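You operate a simulated robot arm through the tools that you are given. There is no shell and no other tool.

You run a simulated robot arm. Do the job below in one go: nothing can be reset, and whatever is moved stays where it is left.

## Task
Put things in order on the top of the low locker. At the end: the silver spacer from the top of the low locker stands where the brown small wooden bung stood; the brown small wooden bung stands where the red grease brush stood; the red grease brush stands where the blue brush stood; the blue brush stands on top of the silver tape; whatever was shut is shut again. Leave all else as you found it, and nothing knocked over.
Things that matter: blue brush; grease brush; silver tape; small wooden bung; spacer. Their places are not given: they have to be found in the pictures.

The check looks at the end state, three seconds after you hand in, the way a careful person would. Anything else that was tipped, shoved, dropped, spilled or broken makes it a failure.

## Robot
A 7-joint arm with a two-finger gripper, fixed in place. Base frame: the origin is at the foot of the arm, x ahead of it, y to its left, z up; the work surface is at about z = 0. Readings come in mm, rad, newtons and seconds.
With the tool pointing down near the work surface it reaches from about 160 to 380 mm from the base axis. Its first joint turns from -1.257 to 1.257 rad. Payload 0.6 kg.
The tool frame sits at the grasp point between the pads (the TCP): z along the fingers, y along the line on which they close. The tips reach 22 mm beyond it. The gripper opens to 92 mm; its body begins 65 mm behind the TCP.
Orientation is that of the tool frame in the base frame, as [roll, pitch, yaw] about the fixed x, y, z axes, in that order (R = Rz(yaw) Ry(pitch) Rx(roll)). With the fingers straight down and closing along the base's y, the tool's x points along the base's -x, its y along +y and its z along -z.

## Interface
- The arm moves only by the tool arm_command. Its argument "rows" is a list of rows, each an object (a shift or turn left out is 0, a gripper value left out holds the last) with "dp": the shift along the tool's x, y, z in mm, a list of three; "delta_rot": the turn, a rotation vector about the tool's x, y, z in rad, a list of three; "fingers": the closure, from 0 (fully open) to 1 (shut). In form: [{"dp": [tx, ty, tz], "delta_rot": [rx, ry, rz], "fingers": fingers}, ...]. A call has 1 to 20 rows; each row shifts and turns the commanded pose from where the row before left it, along the tool's axes as they then stand. Each row takes 0.2 s and may step no farther than 50 mm and 0.15 rad from the row before; otherwise, or with a gripper value out of range, the whole call is refused. A pose out of reach is approached as far as the arm can. The call stops where the force on the tool passes 40 N (or 10 N more than at its start, if that is more) or the arm is blocked; 0.2 s more then pass. The fingers move at their own pace (about 59.9 mm/s each) and stop on an object; they squeeze with about 23 N. The grip force told is the motor's: it shows also when the fingers shut on nothing. Time passes only in rows, and 0.2 s behind the last, so rows that do not move let the fingers close. The reply holds the time, the measured pose of the TCP, the force on the tool along the base axes, the opening and the grip force, in the units named above and with some noise, with the torque about the TCP (base axes, N m) and any sound that the robot's microphone picked up.
- Cameras (640 x 400 px; columns grow to the right, rows downward): "scene" is fixed at [37.5, -262.2, 402.8]; the picture's right is [0.91, -0.43, 0.00], its down [-0.25, -0.54, -0.81] and it looks along [0.34, 0.73, -0.59] (base axes); focal length 279 px, centre (320, 200). "wrist" rides on the gripper at [71, 19, -102] in the tool frame; the picture's right is [-0.26, 0.96, 0.00], its down [-0.75, -0.20, -0.63] and it looks along [-0.60, -0.16, 0.78] (tool axes); focal length 280 px, centre (320, 200).
- snapshot(camera): a new picture of that camera. No time passes.
- point_at(camera, pixels): there is no depth. For up to 12 entries [column, row, z] of the newest picture of that camera ("zoom" is the newest enlarged one), the place [x, y] in the base frame at which the ray of that pixel passes the height z, good to about 2 mm. No time passes.
- enlarge(camera, box): a new picture of the part [left, top, right, bottom] of that camera's present view, enlarged. No time passes.
- close_job(): hands the job in; it is judged then, once.

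Leave the gripper open and the arm clear of the work at the hand-in unless told otherwise.

The tools are called as a command line: name --argument value ..., lists and objects as JSON in quotes. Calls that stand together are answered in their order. arm_command: Moves the arm, as the interface text tells. Its arguments: {"type":"object","properties":{"rows":{"type":"array"}},"required":["rows"]} The other tools are called the same way: snapshot (camera) takes a picture; point_at (camera, pixels) gives the place at which the rays of pixels pass given heights; enlarge (camera, box) takes an enlarged picture of a part of a camera's view; close_job () hands the job in.

At the start:

```text
clock: 0.0
position: [210.0, 125.1, 231.0]
ee_rot: [-3.141, 0.0, -3.141]
wrist_force: [-0.2, 0.6, -0.2]
torque: [0.0, -0.01, 0.02]
grip_width: 92.1
grasp_force: 0.2
```

scene: 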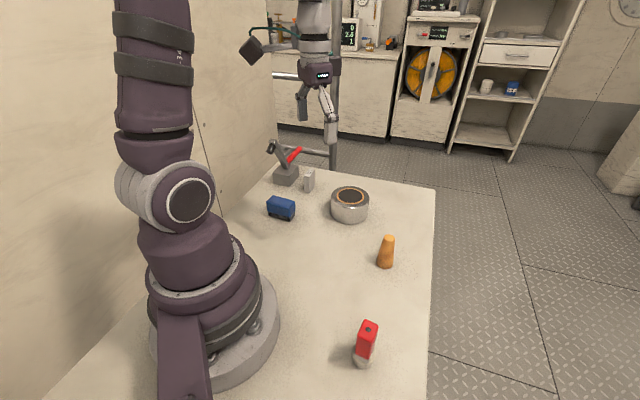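
wrist: 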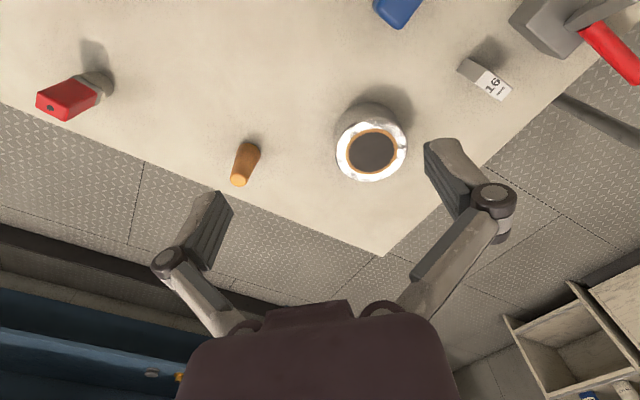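

I see in the scene picture a red-topped brush near (365,345), a brown bung near (386,252), a silver roll (tape) near (350,205), a blue brush near (281,208), a silver block (spacer) near (309,180), and a clamp or toggle tool with a red handle near (285,165). I'll enlarge these areas next.

enlarge --camera "scene" --box '[240, 130, 440, 255]'

enlarge --camera "scene" --box '[300, 220, 460, 380]'

enlarge --camera "wrist" --box '[320, 0, 640, 200]'

enlarge --camera "wrist" --box '[0, 0, 320, 200]'

```text
3.20 times, centred on (340, 192) of scene
```

zoom: 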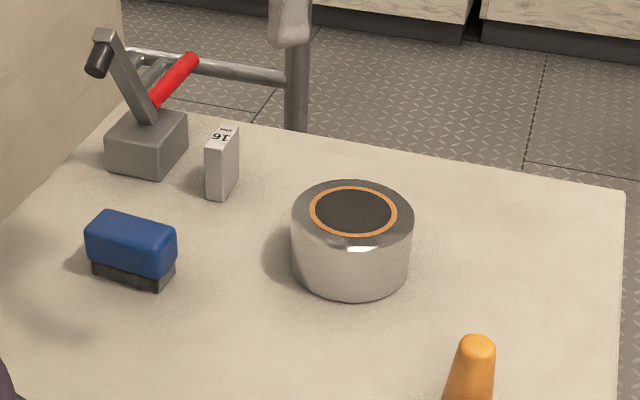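

```text
2.50 times, centred on (380, 300) of scene
```

zoom: 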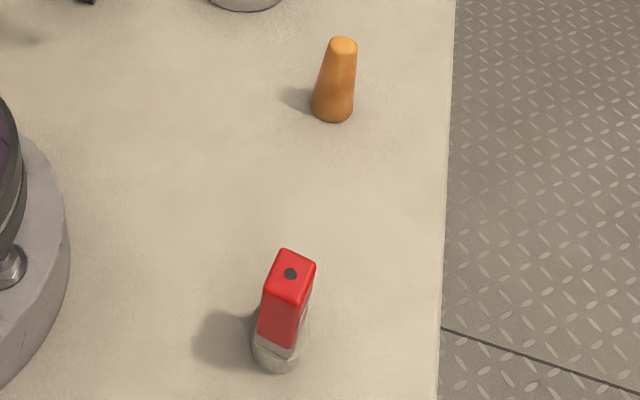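

```text
2.00 times, centred on (480, 100) of wrist
```

zoom: 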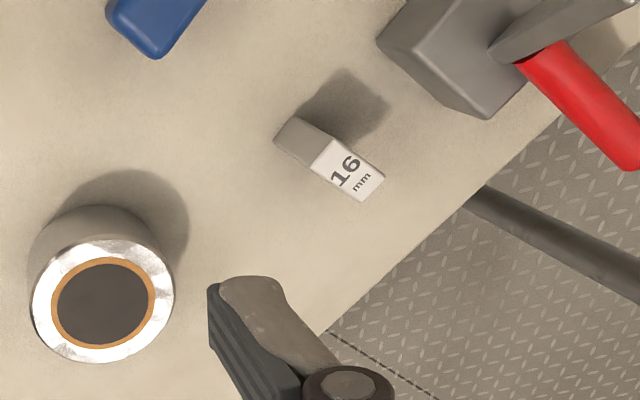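

```text
2.00 times, centred on (160, 100) of wrist
```

zoom: 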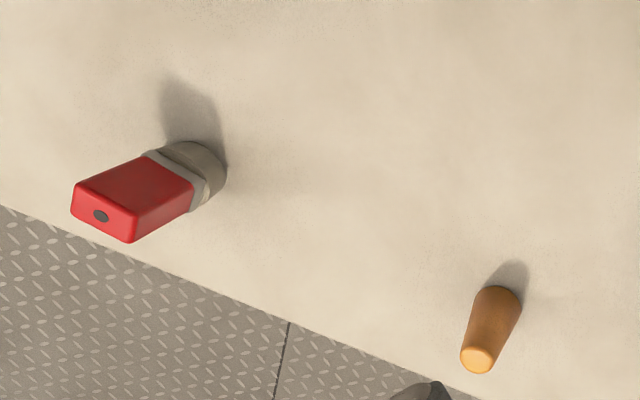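

I see all five things standing upright: the brush, bung, tape, blue brush and spacer. Next I measure their footprints from base-edge pixels in the scene picture: blue at (269,215),(289,220),(295,214), spacer at (304,190),(309,192),(314,187), tape at (349,224), bung at (384,269), and red brush at (362,369).

point_at --camera "scene" --pixels '[[268.8, 215.4, 0], [289.4, 220.1, 0], [294.7, 213.9, 0], [304.4, 190.4, 0], [308.7, 192.3, 0], [314.4, 186.7, 0], [330.9, 210, 0], [368, 213.9, 0], [349.4, 223.9, 0], [384.4, 268.8, 0], [376, 262, 0], [393.2, 263.2, 0]]'

point_at --camera "wrist" --pixels '[[80, 80, 0], [92, 70, 0], [112, 80, 0], [112, 93, 0], [100, 95, 0], [240, 145, 0], [260, 150, 0], [251, 143, 0], [458, 70, 0], [467, 58, 0], [491, 69, 0], [371, 103, 0]]'

```text
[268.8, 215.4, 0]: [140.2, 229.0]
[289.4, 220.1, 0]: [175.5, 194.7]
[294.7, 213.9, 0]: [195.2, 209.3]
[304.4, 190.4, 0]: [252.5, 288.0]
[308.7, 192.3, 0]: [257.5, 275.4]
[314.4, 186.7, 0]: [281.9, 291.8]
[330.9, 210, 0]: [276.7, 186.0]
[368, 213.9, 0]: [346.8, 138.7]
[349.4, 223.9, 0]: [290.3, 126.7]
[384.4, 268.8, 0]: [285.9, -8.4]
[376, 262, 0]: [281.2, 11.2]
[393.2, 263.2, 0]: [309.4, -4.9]
```

```text
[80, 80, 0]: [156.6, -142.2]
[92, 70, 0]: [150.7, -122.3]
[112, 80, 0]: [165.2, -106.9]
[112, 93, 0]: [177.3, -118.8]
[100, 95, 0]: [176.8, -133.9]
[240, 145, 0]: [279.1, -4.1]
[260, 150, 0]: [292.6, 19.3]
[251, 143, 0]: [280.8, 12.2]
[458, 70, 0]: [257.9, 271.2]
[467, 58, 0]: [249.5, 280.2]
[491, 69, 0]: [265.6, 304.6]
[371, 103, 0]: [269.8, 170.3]
```

From these readings the approximate centres are: blue (168,215), spacer (267,288), tape (308,155), bung (293,3) and red brush (163,-122). I'll now move the wrist camera over the blue brush, staying high (z about 215), to see it from above.

arm_command --rows '[{"dp": [7, 25, 5], "fingers": 0}, {"dp": [7, 25, 5]}, {"dp": [6, 25, 6]}, {"dp": [0, 0, 0]}]'

snapshot --camera "wrist"

snapshot --camera "scene"

```text
clock: 1.0
position: [188.1, 199.7, 212.8]
ee_rot: [-3.14, 0.0, -3.142]
wrist_force: [-0.7, 0.3, -0.2]
torque: [-0.02, -0.02, 0.0]
grip_width: 92.0
grasp_force: 0.0
```

```text
taken
```

wrist: 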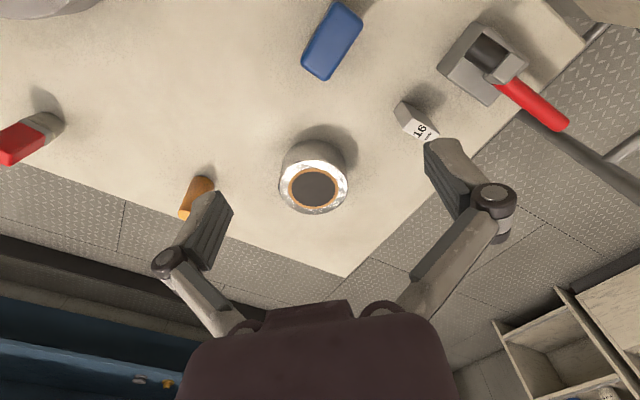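

```text
taken
```

scene: 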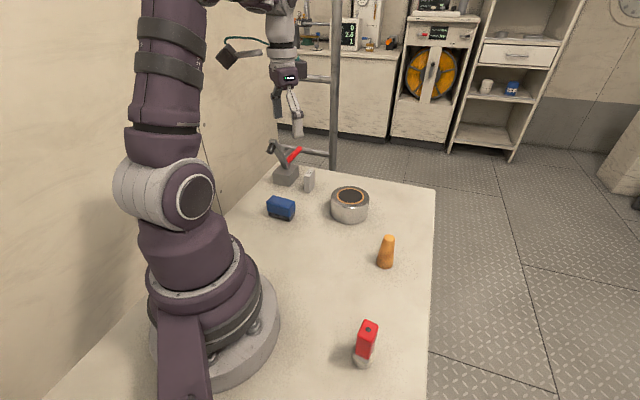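

The blue brush now shows at about (332,40) in the wrist picture, close to straight down. I'll enlarge it, the tape and the spacer to measure their edges.

enlarge --camera "wrist" --box '[270, 0, 398, 80]'

enlarge --camera "wrist" --box '[250, 120, 378, 220]'

enlarge --camera "wrist" --box '[370, 20, 530, 160]'

enlarge --camera "scene" --box '[255, 130, 335, 230]'

```text
5.00 times, centred on (334, 40) of wrist
```

zoom: 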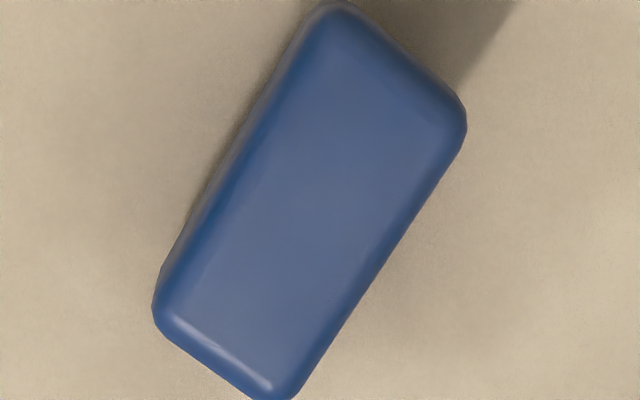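

```text
4.00 times, centred on (314, 170) of wrist
```

zoom: 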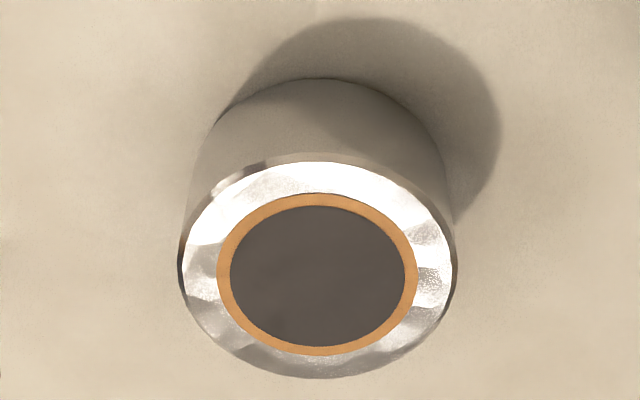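

```text
2.86 times, centred on (450, 90) of wrist
```

zoom: 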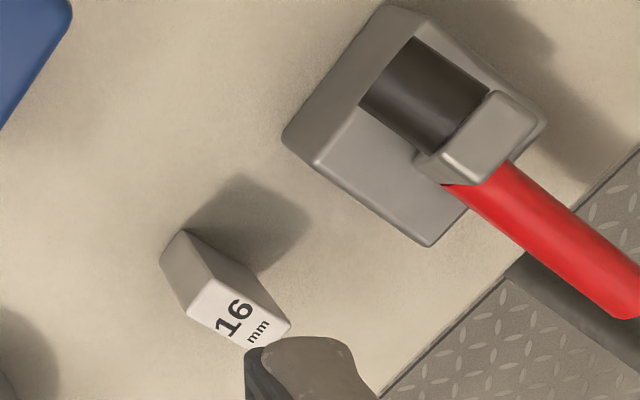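

```text
4.00 times, centred on (295, 180) of scene
```

zoom: 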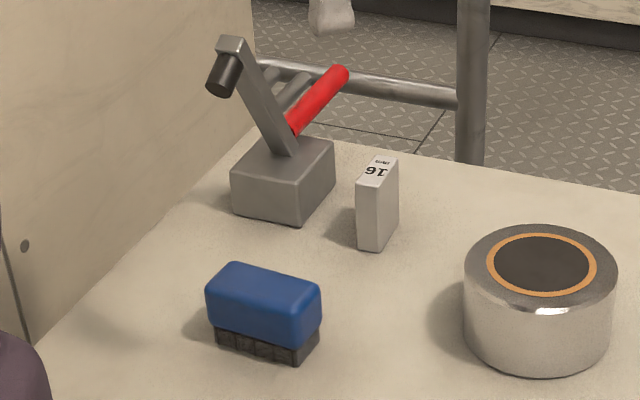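

The blue brush's top outline in the wrist picture has corners near (337,0), (363,23), (327,80) and (301,62). The tape's top circle is centred near (314,187). I query these at several heights.

point_at --camera "wrist" --pixels '[[337, 1, 30], [363, 23, 30], [327, 80, 30], [300.6, 62, 30], [332, 41, 30], [332, 41, 20], [280, 180, 40], [348.5, 185, 40], [314, 213.5, 40], [314, 161, 40], [313.3, 188, 40], [312, 139.5, 0]]'

point_at --camera "scene" --pixels '[[269, 217.5, 0], [289.5, 221.75, 0], [295, 215, 0], [273, 195.5, 30], [295.25, 201.25, 30], [288, 206, 30], [350.5, 195.5, 40], [331, 198, 40], [369.5, 198, 40], [349, 224, 0], [305, 175, 40], [309.5, 192.5, 0]]'

enlarge --camera "scene" --box '[320, 175, 384, 235]'

```text
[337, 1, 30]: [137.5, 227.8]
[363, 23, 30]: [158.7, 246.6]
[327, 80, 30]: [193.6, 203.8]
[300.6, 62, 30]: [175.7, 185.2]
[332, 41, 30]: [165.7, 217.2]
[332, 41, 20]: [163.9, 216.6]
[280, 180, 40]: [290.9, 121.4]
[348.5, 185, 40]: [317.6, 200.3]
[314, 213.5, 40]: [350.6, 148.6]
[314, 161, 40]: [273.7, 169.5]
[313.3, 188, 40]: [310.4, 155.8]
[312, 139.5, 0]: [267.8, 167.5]
```

```text
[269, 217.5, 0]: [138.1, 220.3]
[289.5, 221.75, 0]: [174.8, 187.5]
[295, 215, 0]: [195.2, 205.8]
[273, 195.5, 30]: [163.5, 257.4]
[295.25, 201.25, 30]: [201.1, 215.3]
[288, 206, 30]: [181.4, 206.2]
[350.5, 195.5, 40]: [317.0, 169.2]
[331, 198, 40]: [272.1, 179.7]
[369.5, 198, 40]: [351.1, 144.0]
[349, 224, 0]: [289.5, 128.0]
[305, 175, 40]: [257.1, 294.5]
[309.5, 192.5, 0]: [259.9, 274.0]
```

```text
6.67 times, centred on (352, 205) of scene
```

zoom: 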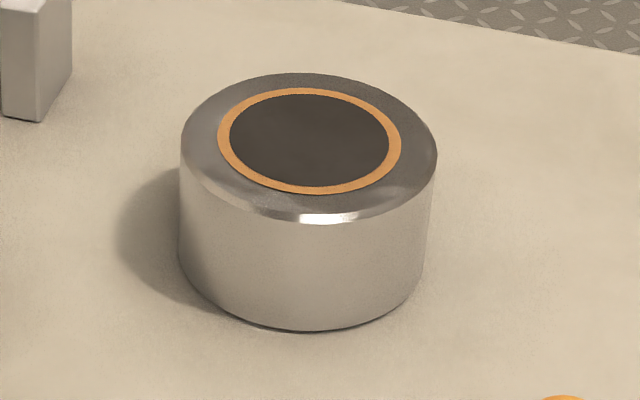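

The blue brush top is centred near (165,216), about 56 × 27 mm, with its long axis at about −48° from x and its narrow side at about +43°. The tape has a flat closed top at roughly z≈47, centred near (305,157). I'll now move above the blue brush and turn the tool so the fingers close across its narrow side, still high at z≈150.

arm_command --rows '[{"dp": [11, 8, 30]}, {"dp": [11, 8, 30]}, {"delta_rot": [0, 0, 0.137]}, {"delta_rot": [0, 0, 0.137]}, {"delta_rot": [0, 0, 0.137]}, {"delta_rot": [0, 0, 0.137]}, {"delta_rot": [0, 0, 0.137]}, {"delta_rot": [0, 0, 0.137]}, {"dp": [0, 0, 0]}]'

snapshot --camera "wrist"

snapshot --camera "scene"

```text
clock: 3.0
position: [167.7, 215.5, 156.2]
ee_rot: [-3.141, 0.001, 2.318]
wrist_force: [-0.6, -0.9, -0.1]
torque: [0.02, 0.03, -0.01]
grip_width: 91.9
grasp_force: 0.0
```

```text
taken
```

wrist: 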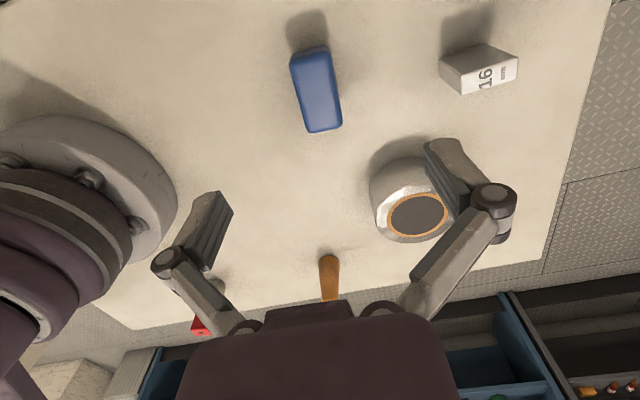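

```text
taken
```

scene: 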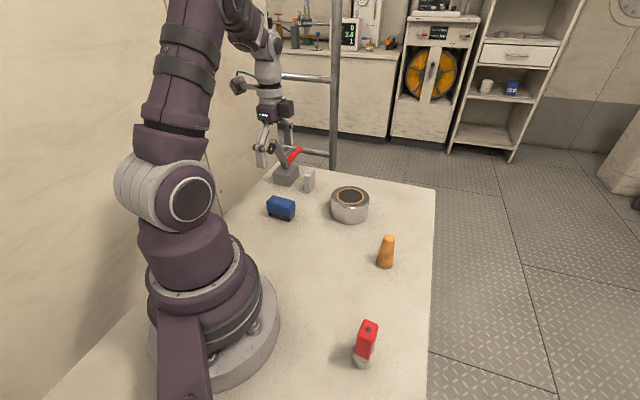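

The blue brush sits at about (316,90) in the wrist picture, between the fingers near column 320, so the tool is almost over it. I'll enlarge it to check the centring and angle, and use the same picture for the spacer and tape.

enlarge --camera "wrist" --box '[260, 35, 372, 145]'

enlarge --camera "wrist" --box '[420, 20, 540, 110]'

enlarge --camera "scene" --box '[240, 90, 330, 225]'

point_at --camera "wrist" --pixels '[[291, 58, 35], [328, 49, 35], [342, 123, 35], [311, 132, 35], [316.5, 90, 35], [440, 63, 0], [482, 43, 0], [456, 76, 45], [516, 55, 45], [518, 71, 45], [463, 94, 45], [329, 256, 0]]'

```text
3.64 times, centred on (316, 90) of wrist
```

zoom: 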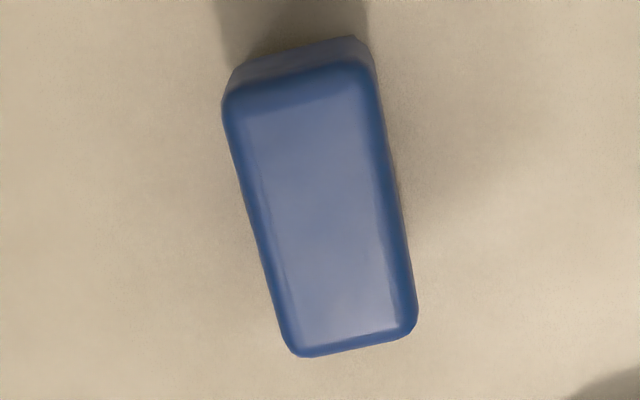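

```text
4.44 times, centred on (480, 65) of wrist
```

zoom: 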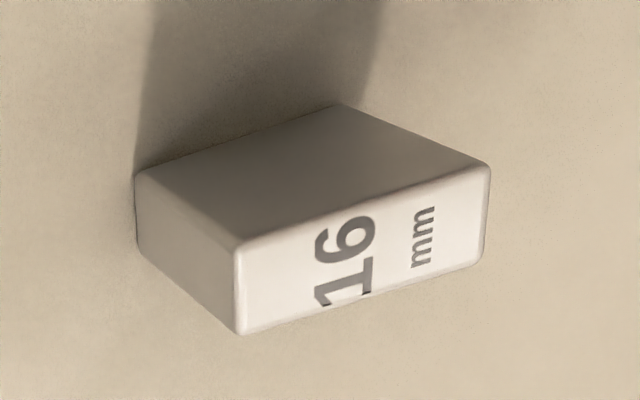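

```text
2.96 times, centred on (285, 158) of scene
```

zoom: 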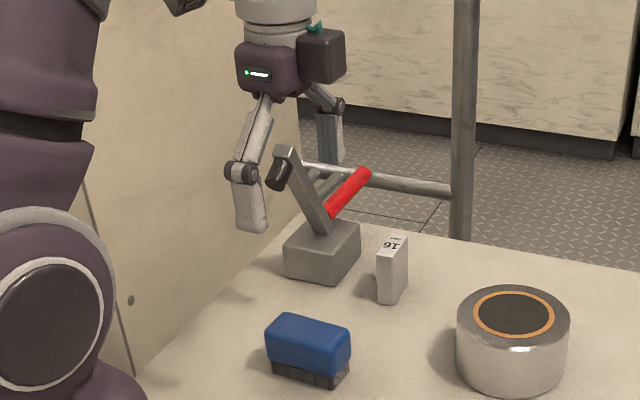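

```text
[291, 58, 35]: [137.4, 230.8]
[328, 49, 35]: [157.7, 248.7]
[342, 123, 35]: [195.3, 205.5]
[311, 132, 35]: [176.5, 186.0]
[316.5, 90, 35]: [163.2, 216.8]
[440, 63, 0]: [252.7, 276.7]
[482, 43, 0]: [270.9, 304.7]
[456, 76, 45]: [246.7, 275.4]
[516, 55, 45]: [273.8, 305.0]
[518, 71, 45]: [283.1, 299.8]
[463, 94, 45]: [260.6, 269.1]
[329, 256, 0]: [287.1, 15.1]
```

The tool's closing direction (42.8°) matches the brush's narrow side (about 43.5°), and its centre of about (166.5,216.5) lies within 2 mm of the TCP. Next I lower straight down to z≈28 with the fingers open.

arm_command --rows '[{"dp": [0, 0, 40]}, {"dp": [0, 0, 40]}, {"dp": [0, 0, 28]}, {"dp": [0, 0, 20]}, {"dp": [0, 0, 0]}]'

snapshot --camera "wrist"

enlarge --camera "scene" --box '[220, 120, 348, 230]'

```text
clock: 4.2
position: [167.9, 215.0, 27.3]
ee_rot: [3.14, 0.001, 2.319]
wrist_force: [0.4, 0.9, 0.6]
torque: [0.0, 0.02, 0.03]
grip_width: 91.7
grasp_force: 0.1
```

```text
taken
```

wrist: 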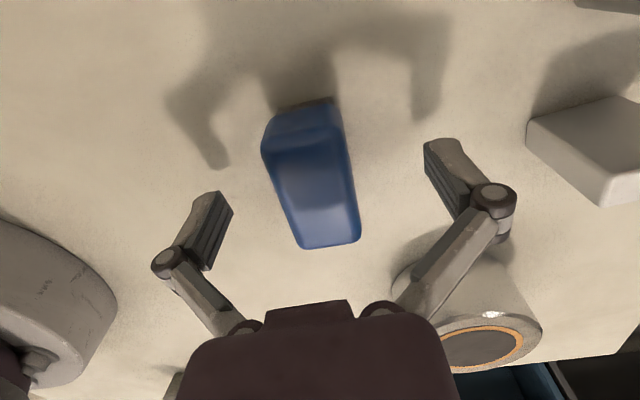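

```text
3.64 times, centred on (284, 175) of scene
```

zoom: 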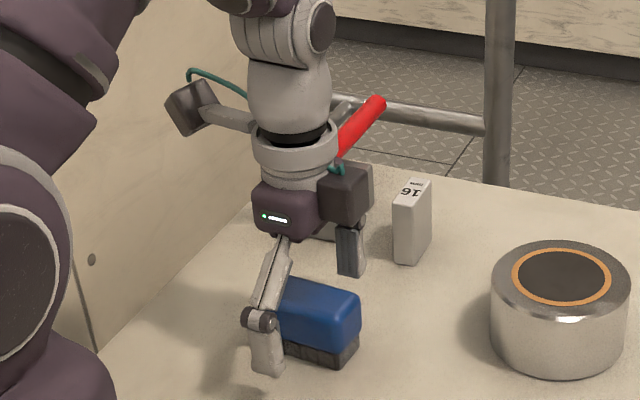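

The fingers straddle the blue brush with clear gaps on both sides and no force shows. I close the gripper now.

arm_command --rows '[{"fingers": 1}, {"fingers": 1}, {"fingers": 1}, {"fingers": 1}, {"fingers": 1}, {"fingers": 1}]'

snapshot --camera "wrist"

enlarge --camera "scene" --box '[220, 120, 348, 230]'

```text
clock: 5.6
position: [167.8, 214.5, 28.1]
ee_rot: [-3.141, 0.001, 2.319]
wrist_force: [0.1, -0.6, 5.3]
torque: [-0.01, -0.02, -0.05]
grip_width: 30.8
grasp_force: 22.7
```

```text
taken
```

wrist: 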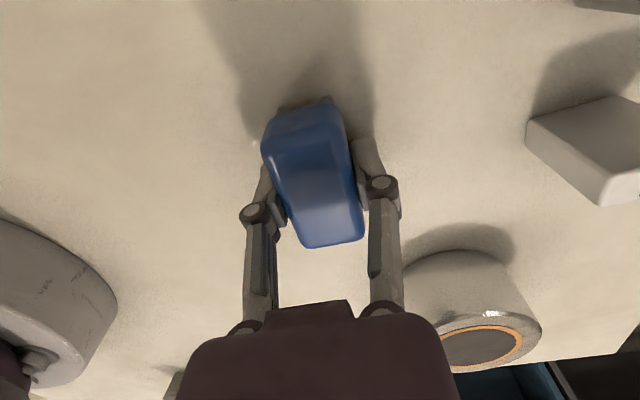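

```text
3.64 times, centred on (284, 175) of scene
```

zoom: 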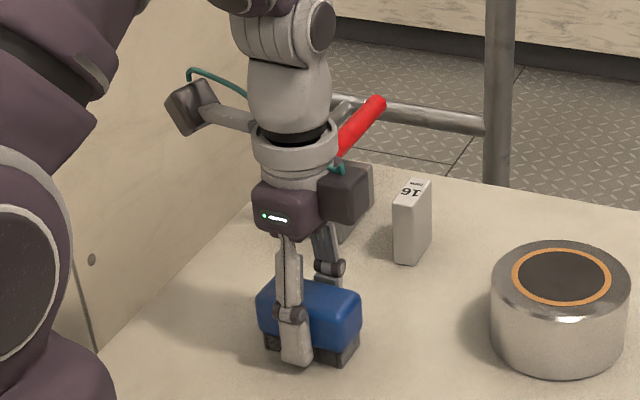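

The gripper holds the blue brush (opening 30.8 mm, grip 22.7 N). I'll lift straight up about 120 mm and move toward the tape, stopping short of it so the wrist camera can look at its top.

arm_command --rows '[{"dp": [0, 0, -15]}, {"dp": [0, 0, -35]}, {"dp": [0, 0, -40]}, {"dp": [0, 0, -30]}, {"dp": [-24, 15, 0]}, {"dp": [-25, 16, 0]}, {"dp": [-25, 16, 0]}, {"dp": [-24, 15, 0]}, {"dp": [0, 0, 0]}]'

snapshot --camera "wrist"

snapshot --camera "scene"

```text
clock: 7.6
position: [279.4, 186.1, 147.3]
ee_rot: [-3.141, -0.001, 2.32]
wrist_force: [0.1, 0.6, -0.8]
torque: [0.0, -0.03, -0.03]
grip_width: 30.5
grasp_force: 23.4
```

```text
taken
```

wrist: 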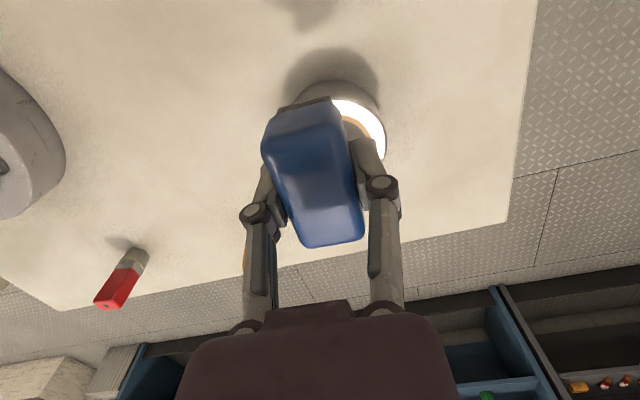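

```text
taken
```

scene: 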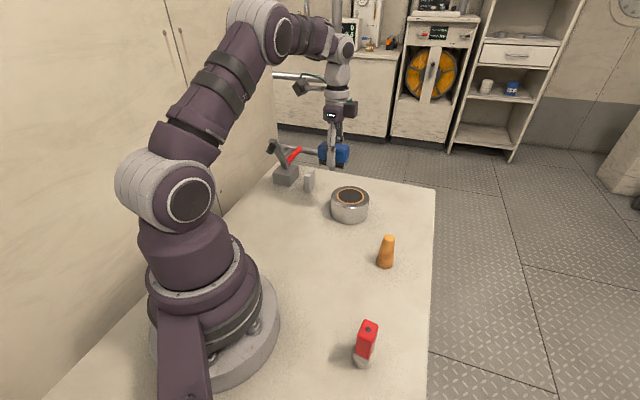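

The held brush hides most of the tape. I'll slide about 85 mm sideways along the tool's −y so the tape shows clear to the right of the brush, and measure it there.

arm_command --rows '[{"dp": [0, -28, 0]}, {"dp": [0, -29, 0]}, {"dp": [0, -28, 0]}, {"dp": [0, 0, 0]}]'

snapshot --camera "wrist"

enlarge --camera "wrist" --box '[360, 60, 520, 200]'

```text
clock: 8.6
position: [216.6, 127.6, 146.7]
ee_rot: [-3.14, 0.001, 2.321]
wrist_force: [-0.5, -0.6, -1.3]
torque: [0.0, 0.02, -0.01]
grip_width: 31.0
grasp_force: 22.7
```

```text
taken
```

wrist: 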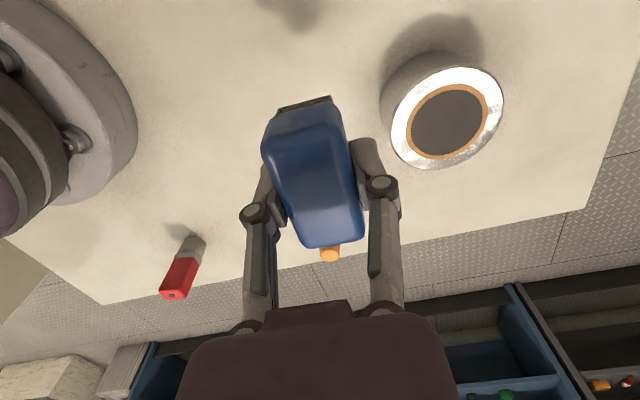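

```text
2.86 times, centred on (440, 130) of wrist
```

zoom: 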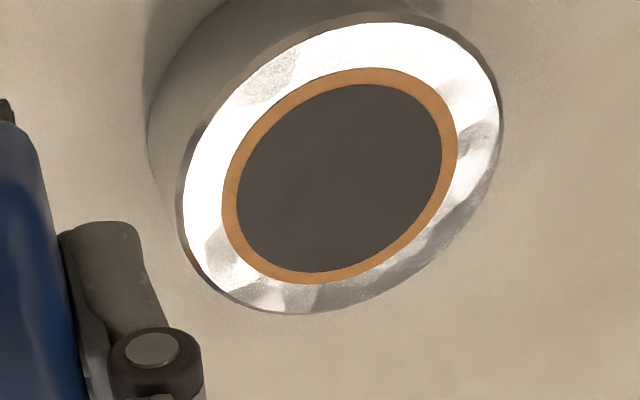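

Now the tape's top ring is fully clear, centred near (447,121). I query the ring edges and outer rim at z=47 and 44.

point_at --camera "wrist" --pixels '[[405.3, 129, 47], [488.3, 110.7, 47], [459.2, 83.4, 47], [433, 159, 47], [389.6, 124.7, 47], [503.7, 103.7, 47], [427.7, 169.9, 47], [468, 67.7, 47], [446.5, 120.5, 47], [446.5, 120.5, 37], [380, 100, 0], [330, 252, 40]]'

enlarge --camera "scene" --box '[320, 175, 384, 235]'

```text
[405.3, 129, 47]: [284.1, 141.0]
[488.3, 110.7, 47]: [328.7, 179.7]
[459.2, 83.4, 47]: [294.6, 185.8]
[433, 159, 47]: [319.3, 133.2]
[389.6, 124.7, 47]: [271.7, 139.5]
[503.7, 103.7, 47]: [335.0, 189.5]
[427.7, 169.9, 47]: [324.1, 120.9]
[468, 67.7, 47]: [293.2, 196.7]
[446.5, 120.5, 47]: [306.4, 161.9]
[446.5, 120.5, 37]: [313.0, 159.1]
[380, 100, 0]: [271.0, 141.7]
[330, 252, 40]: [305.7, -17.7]
```

```text
6.67 times, centred on (352, 205) of scene
```

zoom: 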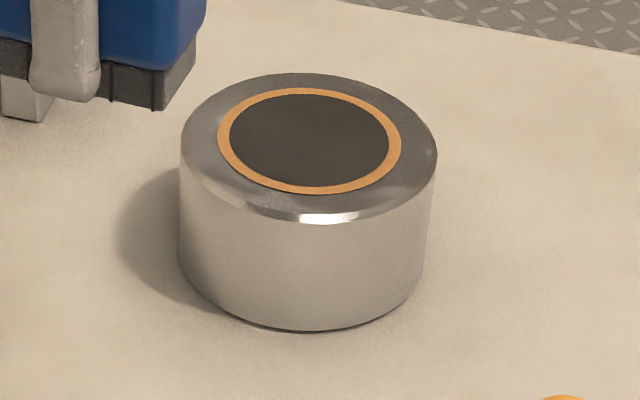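

The tape's centre comes out near (307,160) with top at z≈45 and radius about 41. I'll move the held brush over that centre at the same height, then check.

arm_command --rows '[{"dp": [-10, 22, 0]}, {"dp": [-10, 22, 0]}, {"dp": [-10, 22, 0]}, {"dp": [-10.5, 22, 0]}, {"dp": [0, 0, 0]}]'

snapshot --camera "wrist"

enlarge --camera "scene" --box '[290, 100, 400, 235]'

```text
clock: 9.8
position: [308.9, 156.7, 147.8]
ee_rot: [-3.139, 0.002, 2.32]
wrist_force: [0.6, 0.5, -0.7]
torque: [-0.02, 0.01, -0.01]
grip_width: 30.6
grasp_force: 23.2
```

```text
taken
```

wrist: 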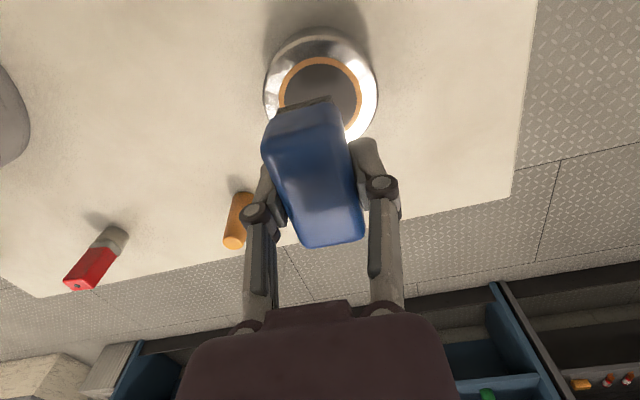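

```text
2.96 times, centred on (345, 168) of scene
```

zoom: 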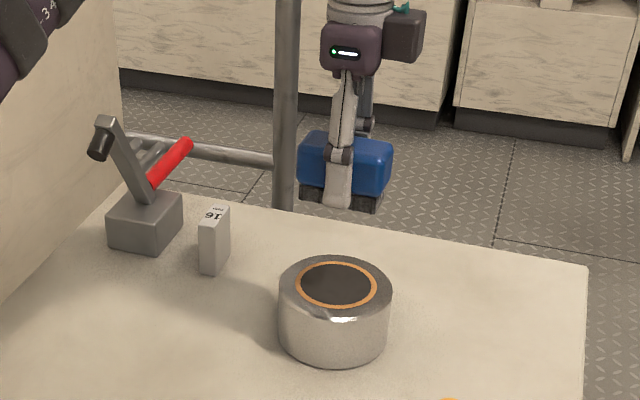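

The tape is centred under the tool (column ≈320). I lower to about z=77, just above the expected contact height of about 73.

arm_command --rows '[{"dp": [0, 0, 25]}, {"dp": [0, 0, 25]}, {"dp": [0, 0, 12]}, {"dp": [0, 0, 6]}, {"dp": [0, 0, 2.5]}, {"dp": [0, 0, 0]}]'

enlarge --camera "scene" --box '[310, 140, 400, 235]'

```text
clock: 11.2
position: [310.3, 157.4, 76.4]
ee_rot: [-3.141, 0.001, 2.319]
wrist_force: [0.0, 0.6, -0.6]
torque: [-0.03, 0.02, -0.02]
grip_width: 30.9
grasp_force: 23.0
```

```text
4.21 times, centred on (355, 188) of scene
```

zoom: 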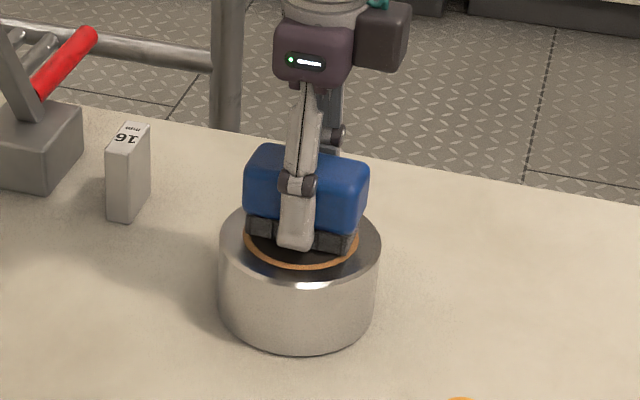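

The brush hangs just above the tape's middle with no force yet. I lower in 1 mm steps until the force rises.

arm_command --rows '[{"dp": [0, 0, 1]}, {"dp": [0, 0, 1]}, {"dp": [0, 0, 0.5]}, {"dp": [0, 0, 0]}]'

```text
clock: 12.2
position: [309.1, 157.7, 74.3]
ee_rot: [3.14, 0.002, 2.317]
wrist_force: [3.5, -0.9, 17.9]
torque: [-0.02, -0.1, 0.03]
grip_width: 30.6
grasp_force: 23.1
```

The force rose to about 18 N upward at z=74.3, so the brush stands on the tape. I ease off 0.5 mm and then open the fingers slowly.

arm_command --rows '[{"dp": [0, 0, -0.5]}, {"dp": [0, 0, 0]}]'

arm_command --rows '[{"fingers": 0.6}, {"fingers": 0.5}, {"fingers": 0.4}, {"fingers": 0.3}, {"fingers": 0.2}, {"fingers": 0.2}]'

snapshot --camera "wrist"

enlarge --camera "scene" --box '[310, 140, 400, 235]'

```text
clock: 12.8
position: [307.6, 159.2, 74.2]
ee_rot: [-3.139, 0.001, 2.321]
wrist_force: [0.0, -0.7, 3.0]
torque: [-0.05, -0.08, -0.06]
grip_width: 30.6
grasp_force: 23.4
```

```text
clock: 14.2
position: [309.5, 158.6, 74.4]
ee_rot: [-3.141, 0.0, 2.319]
wrist_force: [0.8, 0.3, -0.7]
torque: [0.0, -0.01, 0.01]
grip_width: 73.5
grasp_force: 0.0
```

```text
taken
```

wrist: 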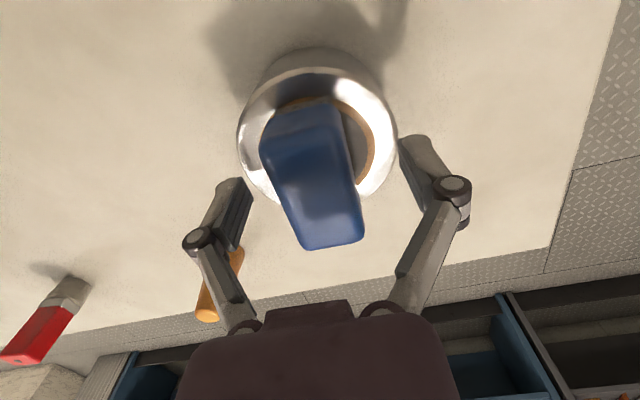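

```text
4.21 times, centred on (355, 188) of scene
```

zoom: 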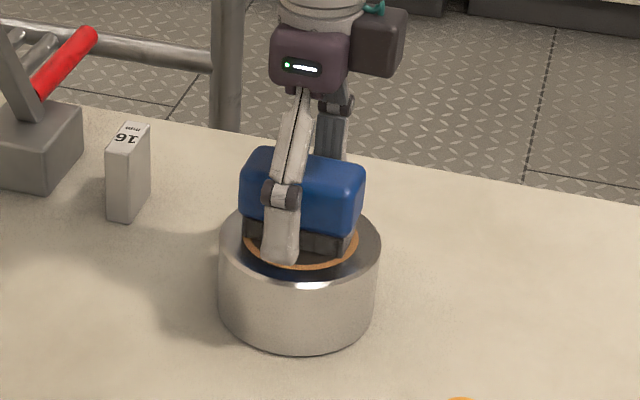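

The blue brush stands freely on the tape and the fingers are open around it. I lift straight up clear of it, then move at height toward the right side of the locker to look at the red brush and the bung.

arm_command --rows '[{"dp": [0, 0, -15]}, {"dp": [0, 0, -35]}, {"dp": [0, 0, -40]}, {"dp": [0, 0, -40]}, {"dp": [-18.7, -33.2, 0], "fingers": 0}, {"dp": [-18.7, -33.2, 0]}, {"dp": [-18.7, -33.2, 0]}, {"dp": [-18.7, -33.2, 0]}, {"dp": [-18.7, -33.2, 0]}, {"dp": [-18.7, -33.2, 0]}, {"dp": [0, 0, 0]}]'

snapshot --camera "wrist"

snapshot --camera "scene"

```text
clock: 16.6
position: [240.6, -58.4, 202.5]
ee_rot: [3.139, 0.002, 2.32]
wrist_force: [-0.4, 0.3, 0.6]
torque: [0.01, 0.04, -0.01]
grip_width: 92.0
grasp_force: 0.1
```

```text
taken
```

wrist: 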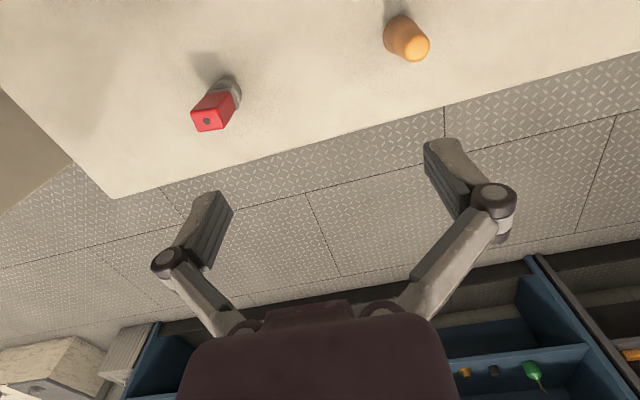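

```text
taken
```

scene: 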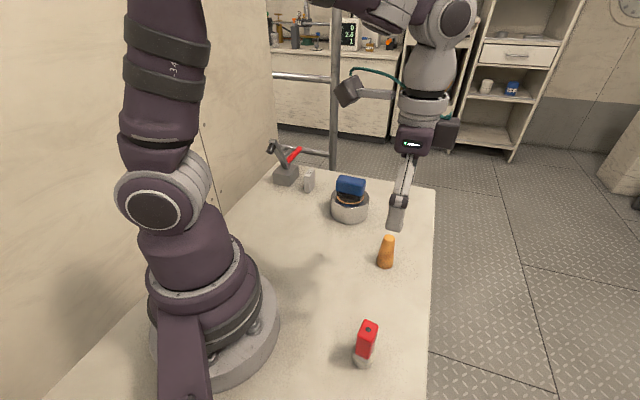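

The blue brush stands well on the tape in the scene picture at (350,192). The wrist picture shows the red brush at (215,107) and the bung at (407,38). I'll enlarge both in both cameras to measure them.

enlarge --camera "wrist" --box '[170, 50, 266, 146]'

enlarge --camera "wrist" --box '[360, 0, 456, 80]'

enlarge --camera "scene" --box '[330, 300, 410, 380]'

enlarge --camera "scene" --box '[355, 220, 419, 280]'

```text
4.17 times, centred on (218, 98) of wrist
```

zoom: 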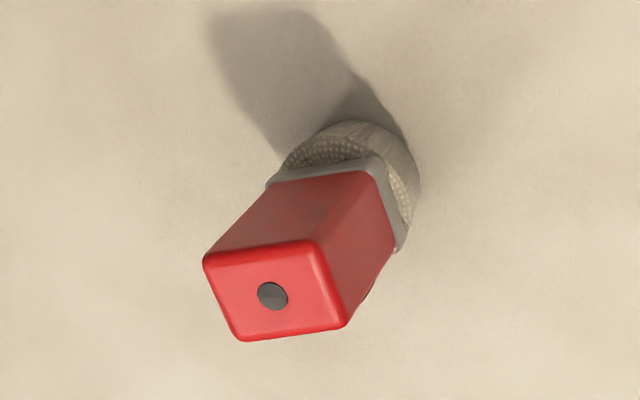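

```text
5.00 times, centred on (408, 40) of wrist
```

zoom: 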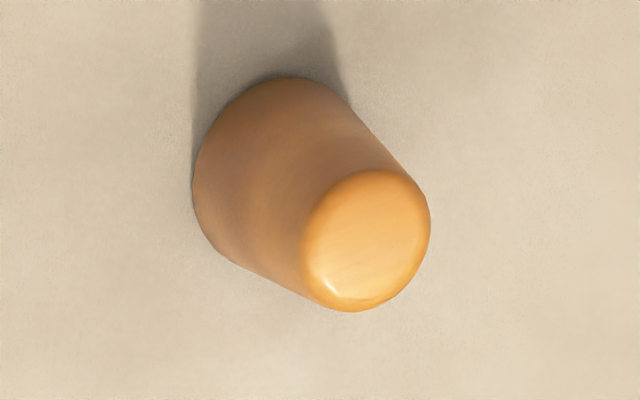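

```text
5.00 times, centred on (370, 340) of scene
```

zoom: 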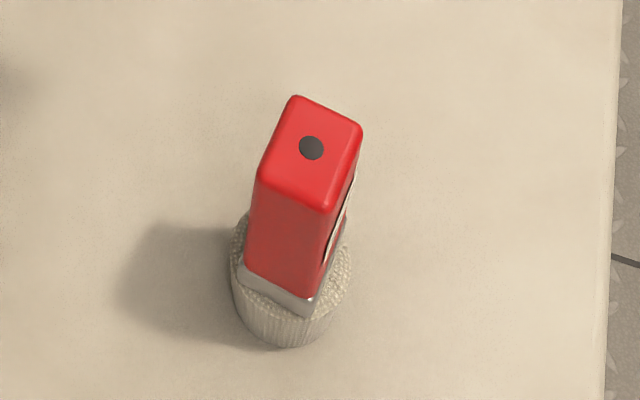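

```text
6.67 times, centred on (387, 250) of scene
```

zoom: 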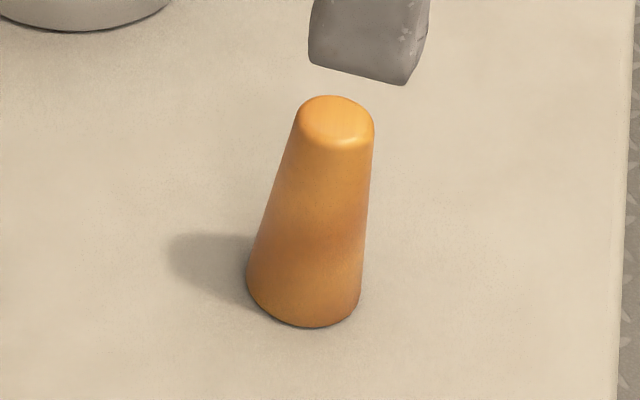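

I can see that the red brush has a round bristle base, a square ferrule and a square red handle with a dot on top, and that the bung is a cone with its wide end down. I query their edges at several heights in both cameras.

point_at --camera "wrist" --pixels '[[206.5, 121, 70], [206.5, 121, 60], [189.9, 111.9, 70], [218.5, 107.6, 70], [224, 128.7, 70], [198.8, 131.8, 70], [225.7, 79, 0], [242.2, 94.4, 0], [208.6, 89.6, 0], [417, 48, 45], [382.6, 37, 0], [402, 15.4, 0]]'

point_at --camera "scene" --pixels '[[368.2, 329.6, 70], [368.2, 329.6, 60], [352.2, 352.4, 0], [363, 369.4, 0], [376, 352, 0], [389.4, 238, 45], [389.4, 238, 35], [376, 261.2, 0], [385.2, 269.2, 0], [393, 265, 0]]'

```text
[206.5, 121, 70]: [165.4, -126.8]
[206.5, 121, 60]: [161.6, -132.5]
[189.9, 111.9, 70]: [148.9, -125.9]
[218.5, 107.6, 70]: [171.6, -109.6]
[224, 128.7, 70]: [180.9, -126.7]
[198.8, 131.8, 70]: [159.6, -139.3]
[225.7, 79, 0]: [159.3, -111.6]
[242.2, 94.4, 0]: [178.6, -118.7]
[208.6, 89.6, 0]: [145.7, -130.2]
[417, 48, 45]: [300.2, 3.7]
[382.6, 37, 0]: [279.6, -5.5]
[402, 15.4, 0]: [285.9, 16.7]
```

```text
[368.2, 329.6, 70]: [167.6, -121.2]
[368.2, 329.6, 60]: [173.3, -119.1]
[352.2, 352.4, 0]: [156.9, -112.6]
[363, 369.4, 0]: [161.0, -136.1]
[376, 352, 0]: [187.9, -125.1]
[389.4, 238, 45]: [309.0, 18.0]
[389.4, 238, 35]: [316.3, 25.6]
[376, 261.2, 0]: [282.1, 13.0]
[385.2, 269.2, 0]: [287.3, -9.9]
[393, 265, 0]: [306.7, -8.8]
```

The red brush's handle centre comes out near (167,-124) with top at z≈75. The handle is about 25 × 18 mm, its long side at about 33° to x. I'll move above it at z≈165 and turn the tool so that the fingers close along that 33° direction, then look again.

arm_command --rows '[{"dp": [0.5, -24.6, 0]}, {"dp": [0.5, -24.6, 0]}, {"dp": [0.5, -24.6, 0]}, {"dp": [0.5, -24.6, 0]}, {"delta_rot": [0, 0, 0.0865]}, {"delta_rot": [0, 0, 0.0865]}, {"dp": [0, 0, 36]}, {"dp": [0, 0, 0]}]'

snapshot --camera "wrist"

snapshot --camera "scene"

```text
clock: 18.4
position: [166.6, -125.5, 168.5]
ee_rot: [-3.14, 0.001, 2.145]
wrist_force: [0.0, 1.2, 0.0]
torque: [0.02, -0.01, 0.0]
grip_width: 91.9
grasp_force: 0.0
```

```text
taken
```

wrist: 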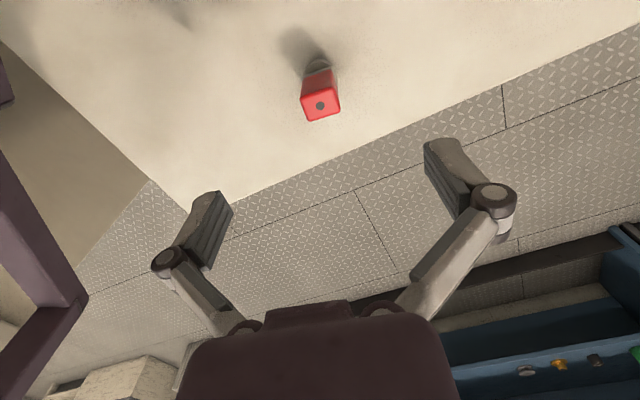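

```text
taken
```

scene: 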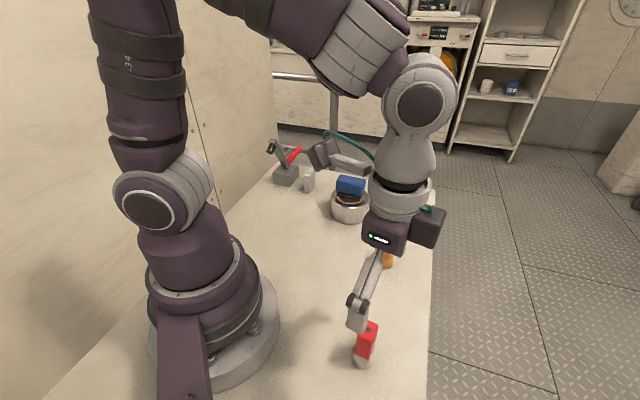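

The dot on the handle is at (320,105), which is right under the TCP. I enlarge to check the angle of the handle against the closing line.

enlarge --camera "wrist" --box '[280, 50, 360, 130]'

enlarge --camera "scene" --box '[320, 280, 410, 380]'

```text
5.00 times, centred on (320, 90) of wrist
```

zoom: 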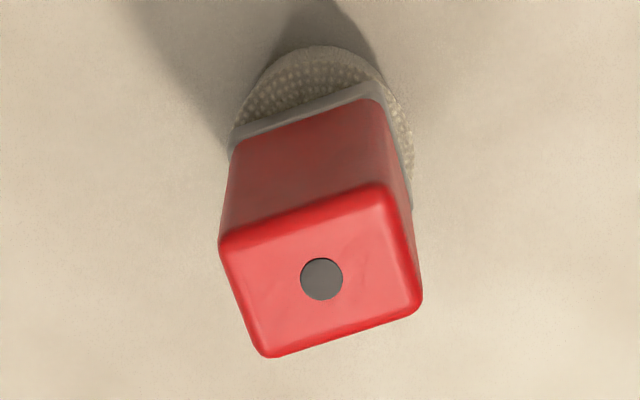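

```text
4.00 times, centred on (365, 330) of scene
```

zoom: 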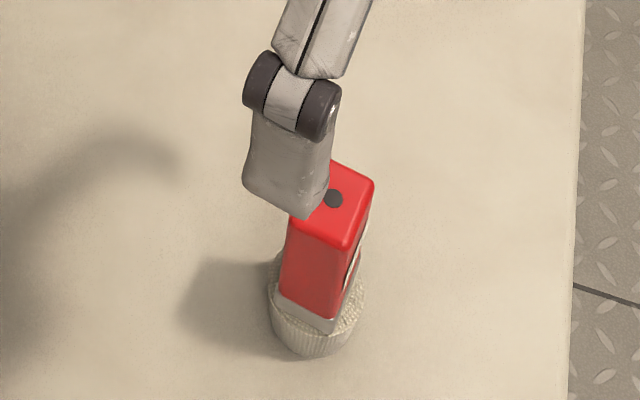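

The handle edges are turned about 3° from the closing line, so I turn the tool −0.06 rad. Then I lower straight down to z≈50 with the fingers open.

arm_command --rows '[{"delta_rot": [0, 0, -0.06]}, {"dp": [0, 0, 30]}, {"dp": [0, 0, 35]}, {"dp": [0, 0, 30]}, {"dp": [0, 0, 23]}, {"dp": [0, 0, 0]}]'

snapshot --camera "wrist"

enlarge --camera "scene" --box '[310, 250, 430, 390]'

```text
clock: 19.8
position: [166.8, -124.7, 50.1]
ee_rot: [-3.142, 0.001, 2.205]
wrist_force: [0.6, 0.2, 0.5]
torque: [0.01, 0.01, 0.03]
grip_width: 92.0
grasp_force: 0.0
```

```text
taken
```

wrist: 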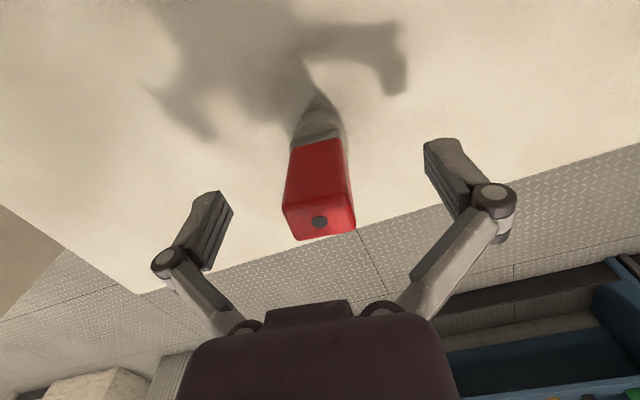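

```text
2.86 times, centred on (370, 320) of scene
```

zoom: 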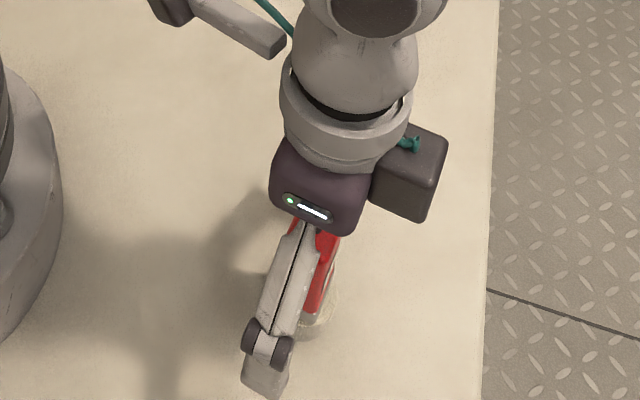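

The handle is centred between the fingers (dot at (320,222), exactly on the tool axis). I close the gripper.

arm_command --rows '[{"fingers": 1}, {"fingers": 1}, {"fingers": 1}, {"fingers": 1}, {"fingers": 1}, {"fingers": 1}]'

snapshot --camera "wrist"

```text
clock: 21.2
position: [166.2, -125.7, 51.3]
ee_rot: [-3.141, -0.001, 2.207]
wrist_force: [0.1, 0.0, 3.5]
torque: [-0.01, -0.01, 0.01]
grip_width: 25.1
grasp_force: 23.4
```

```text
taken
```

wrist: 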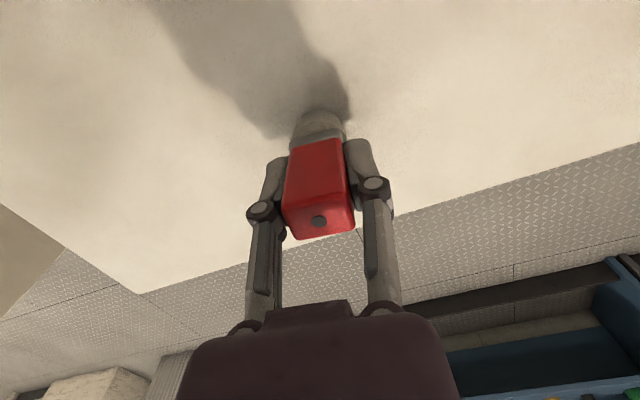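

The red brush is held (opening 25.1 mm). Before carrying it to the blue brush's old place, I check where the clamp by that place is, using its base corners in the scene picture at (273,182), (290,186) and (299,177) and its tip at (270,149).

point_at --camera "scene" --pixels '[[273, 181.7, 0], [290, 186.5, 0], [298.7, 177.5, 0], [270.5, 149, 100], [270.5, 149, 70], [288, 158, 70], [299, 149, 70]]'

arm_command --rows '[{"dp": [0, 0, -10]}, {"dp": [0, 0, -25]}, {"dp": [0, 0, -35]}, {"dp": [0, 0, -30]}, {"dp": [0, 0, 0]}]'

snapshot --camera "wrist"

snapshot --camera "scene"

```text
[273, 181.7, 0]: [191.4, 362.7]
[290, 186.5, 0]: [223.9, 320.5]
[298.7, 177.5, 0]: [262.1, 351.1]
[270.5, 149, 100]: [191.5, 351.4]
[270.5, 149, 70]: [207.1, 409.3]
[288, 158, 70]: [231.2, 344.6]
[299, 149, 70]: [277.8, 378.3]
```

```text
clock: 22.4
position: [168.5, -124.1, 151.4]
ee_rot: [3.141, 0.0, 2.207]
wrist_force: [0.3, -0.1, -0.5]
torque: [0.01, 0.01, 0.01]
grip_width: 25.2
grasp_force: 23.0
```

```text
taken
```

wrist: 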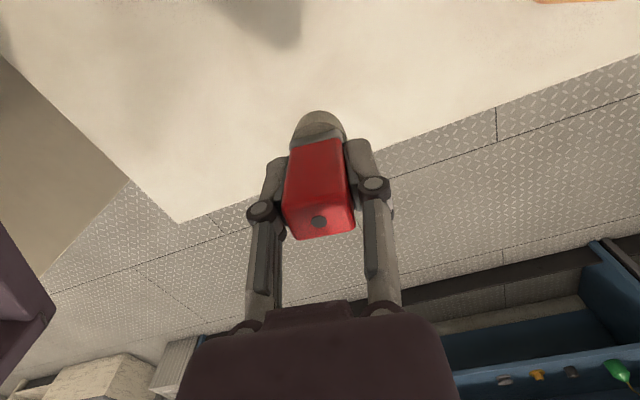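

```text
taken
```

scene: 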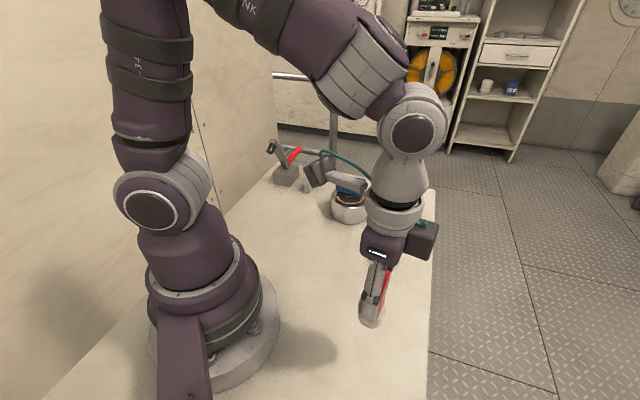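

The red brush is lifted and upright in the grip. The clamp's nearest corner is at (224,320), well clear of the target. I now carry the brush around in front of the robot base via (240,0) to above the blue brush's old place (167,216), keeping z≈151.

arm_command --rows '[{"dp": [14.2, 33.4, 0]}, {"dp": [14.2, 33.4, 0]}, {"dp": [14.2, 33.4, 0]}, {"dp": [14.2, 33.4, 0]}, {"dp": [36.2, 11.5, 0]}, {"dp": [36.2, 11.5, 0]}, {"dp": [36.2, 11.5, 0]}, {"dp": [36.2, 11.5, 0]}, {"dp": [36.2, 11.5, 0]}, {"dp": [36.2, 11.5, 0]}, {"dp": [0, 0, 0]}, {"dp": [0, 0, 0]}]'

snapshot --camera "wrist"

snapshot --camera "scene"

```text
clock: 25.0
position: [169.0, 217.7, 150.9]
ee_rot: [-3.141, 0.001, 2.208]
wrist_force: [-0.1, -0.6, -0.8]
torque: [0.01, 0.01, 0.02]
grip_width: 25.0
grasp_force: 23.2
```

```text
taken
```

wrist: 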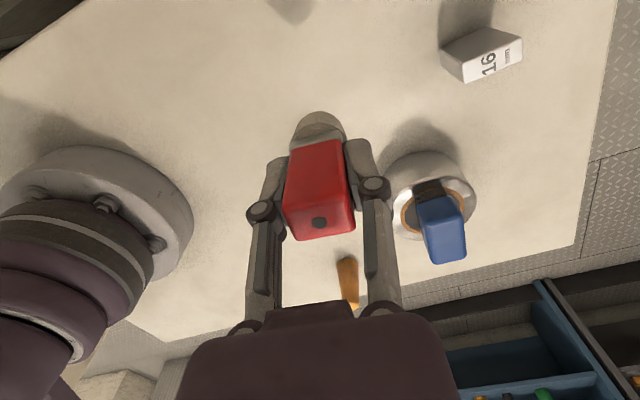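

```text
taken
```

scene: 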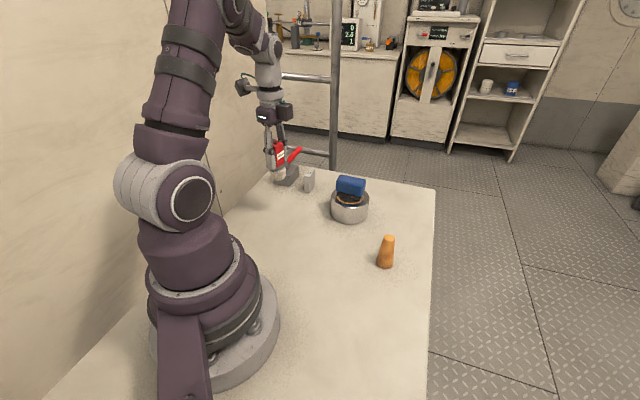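

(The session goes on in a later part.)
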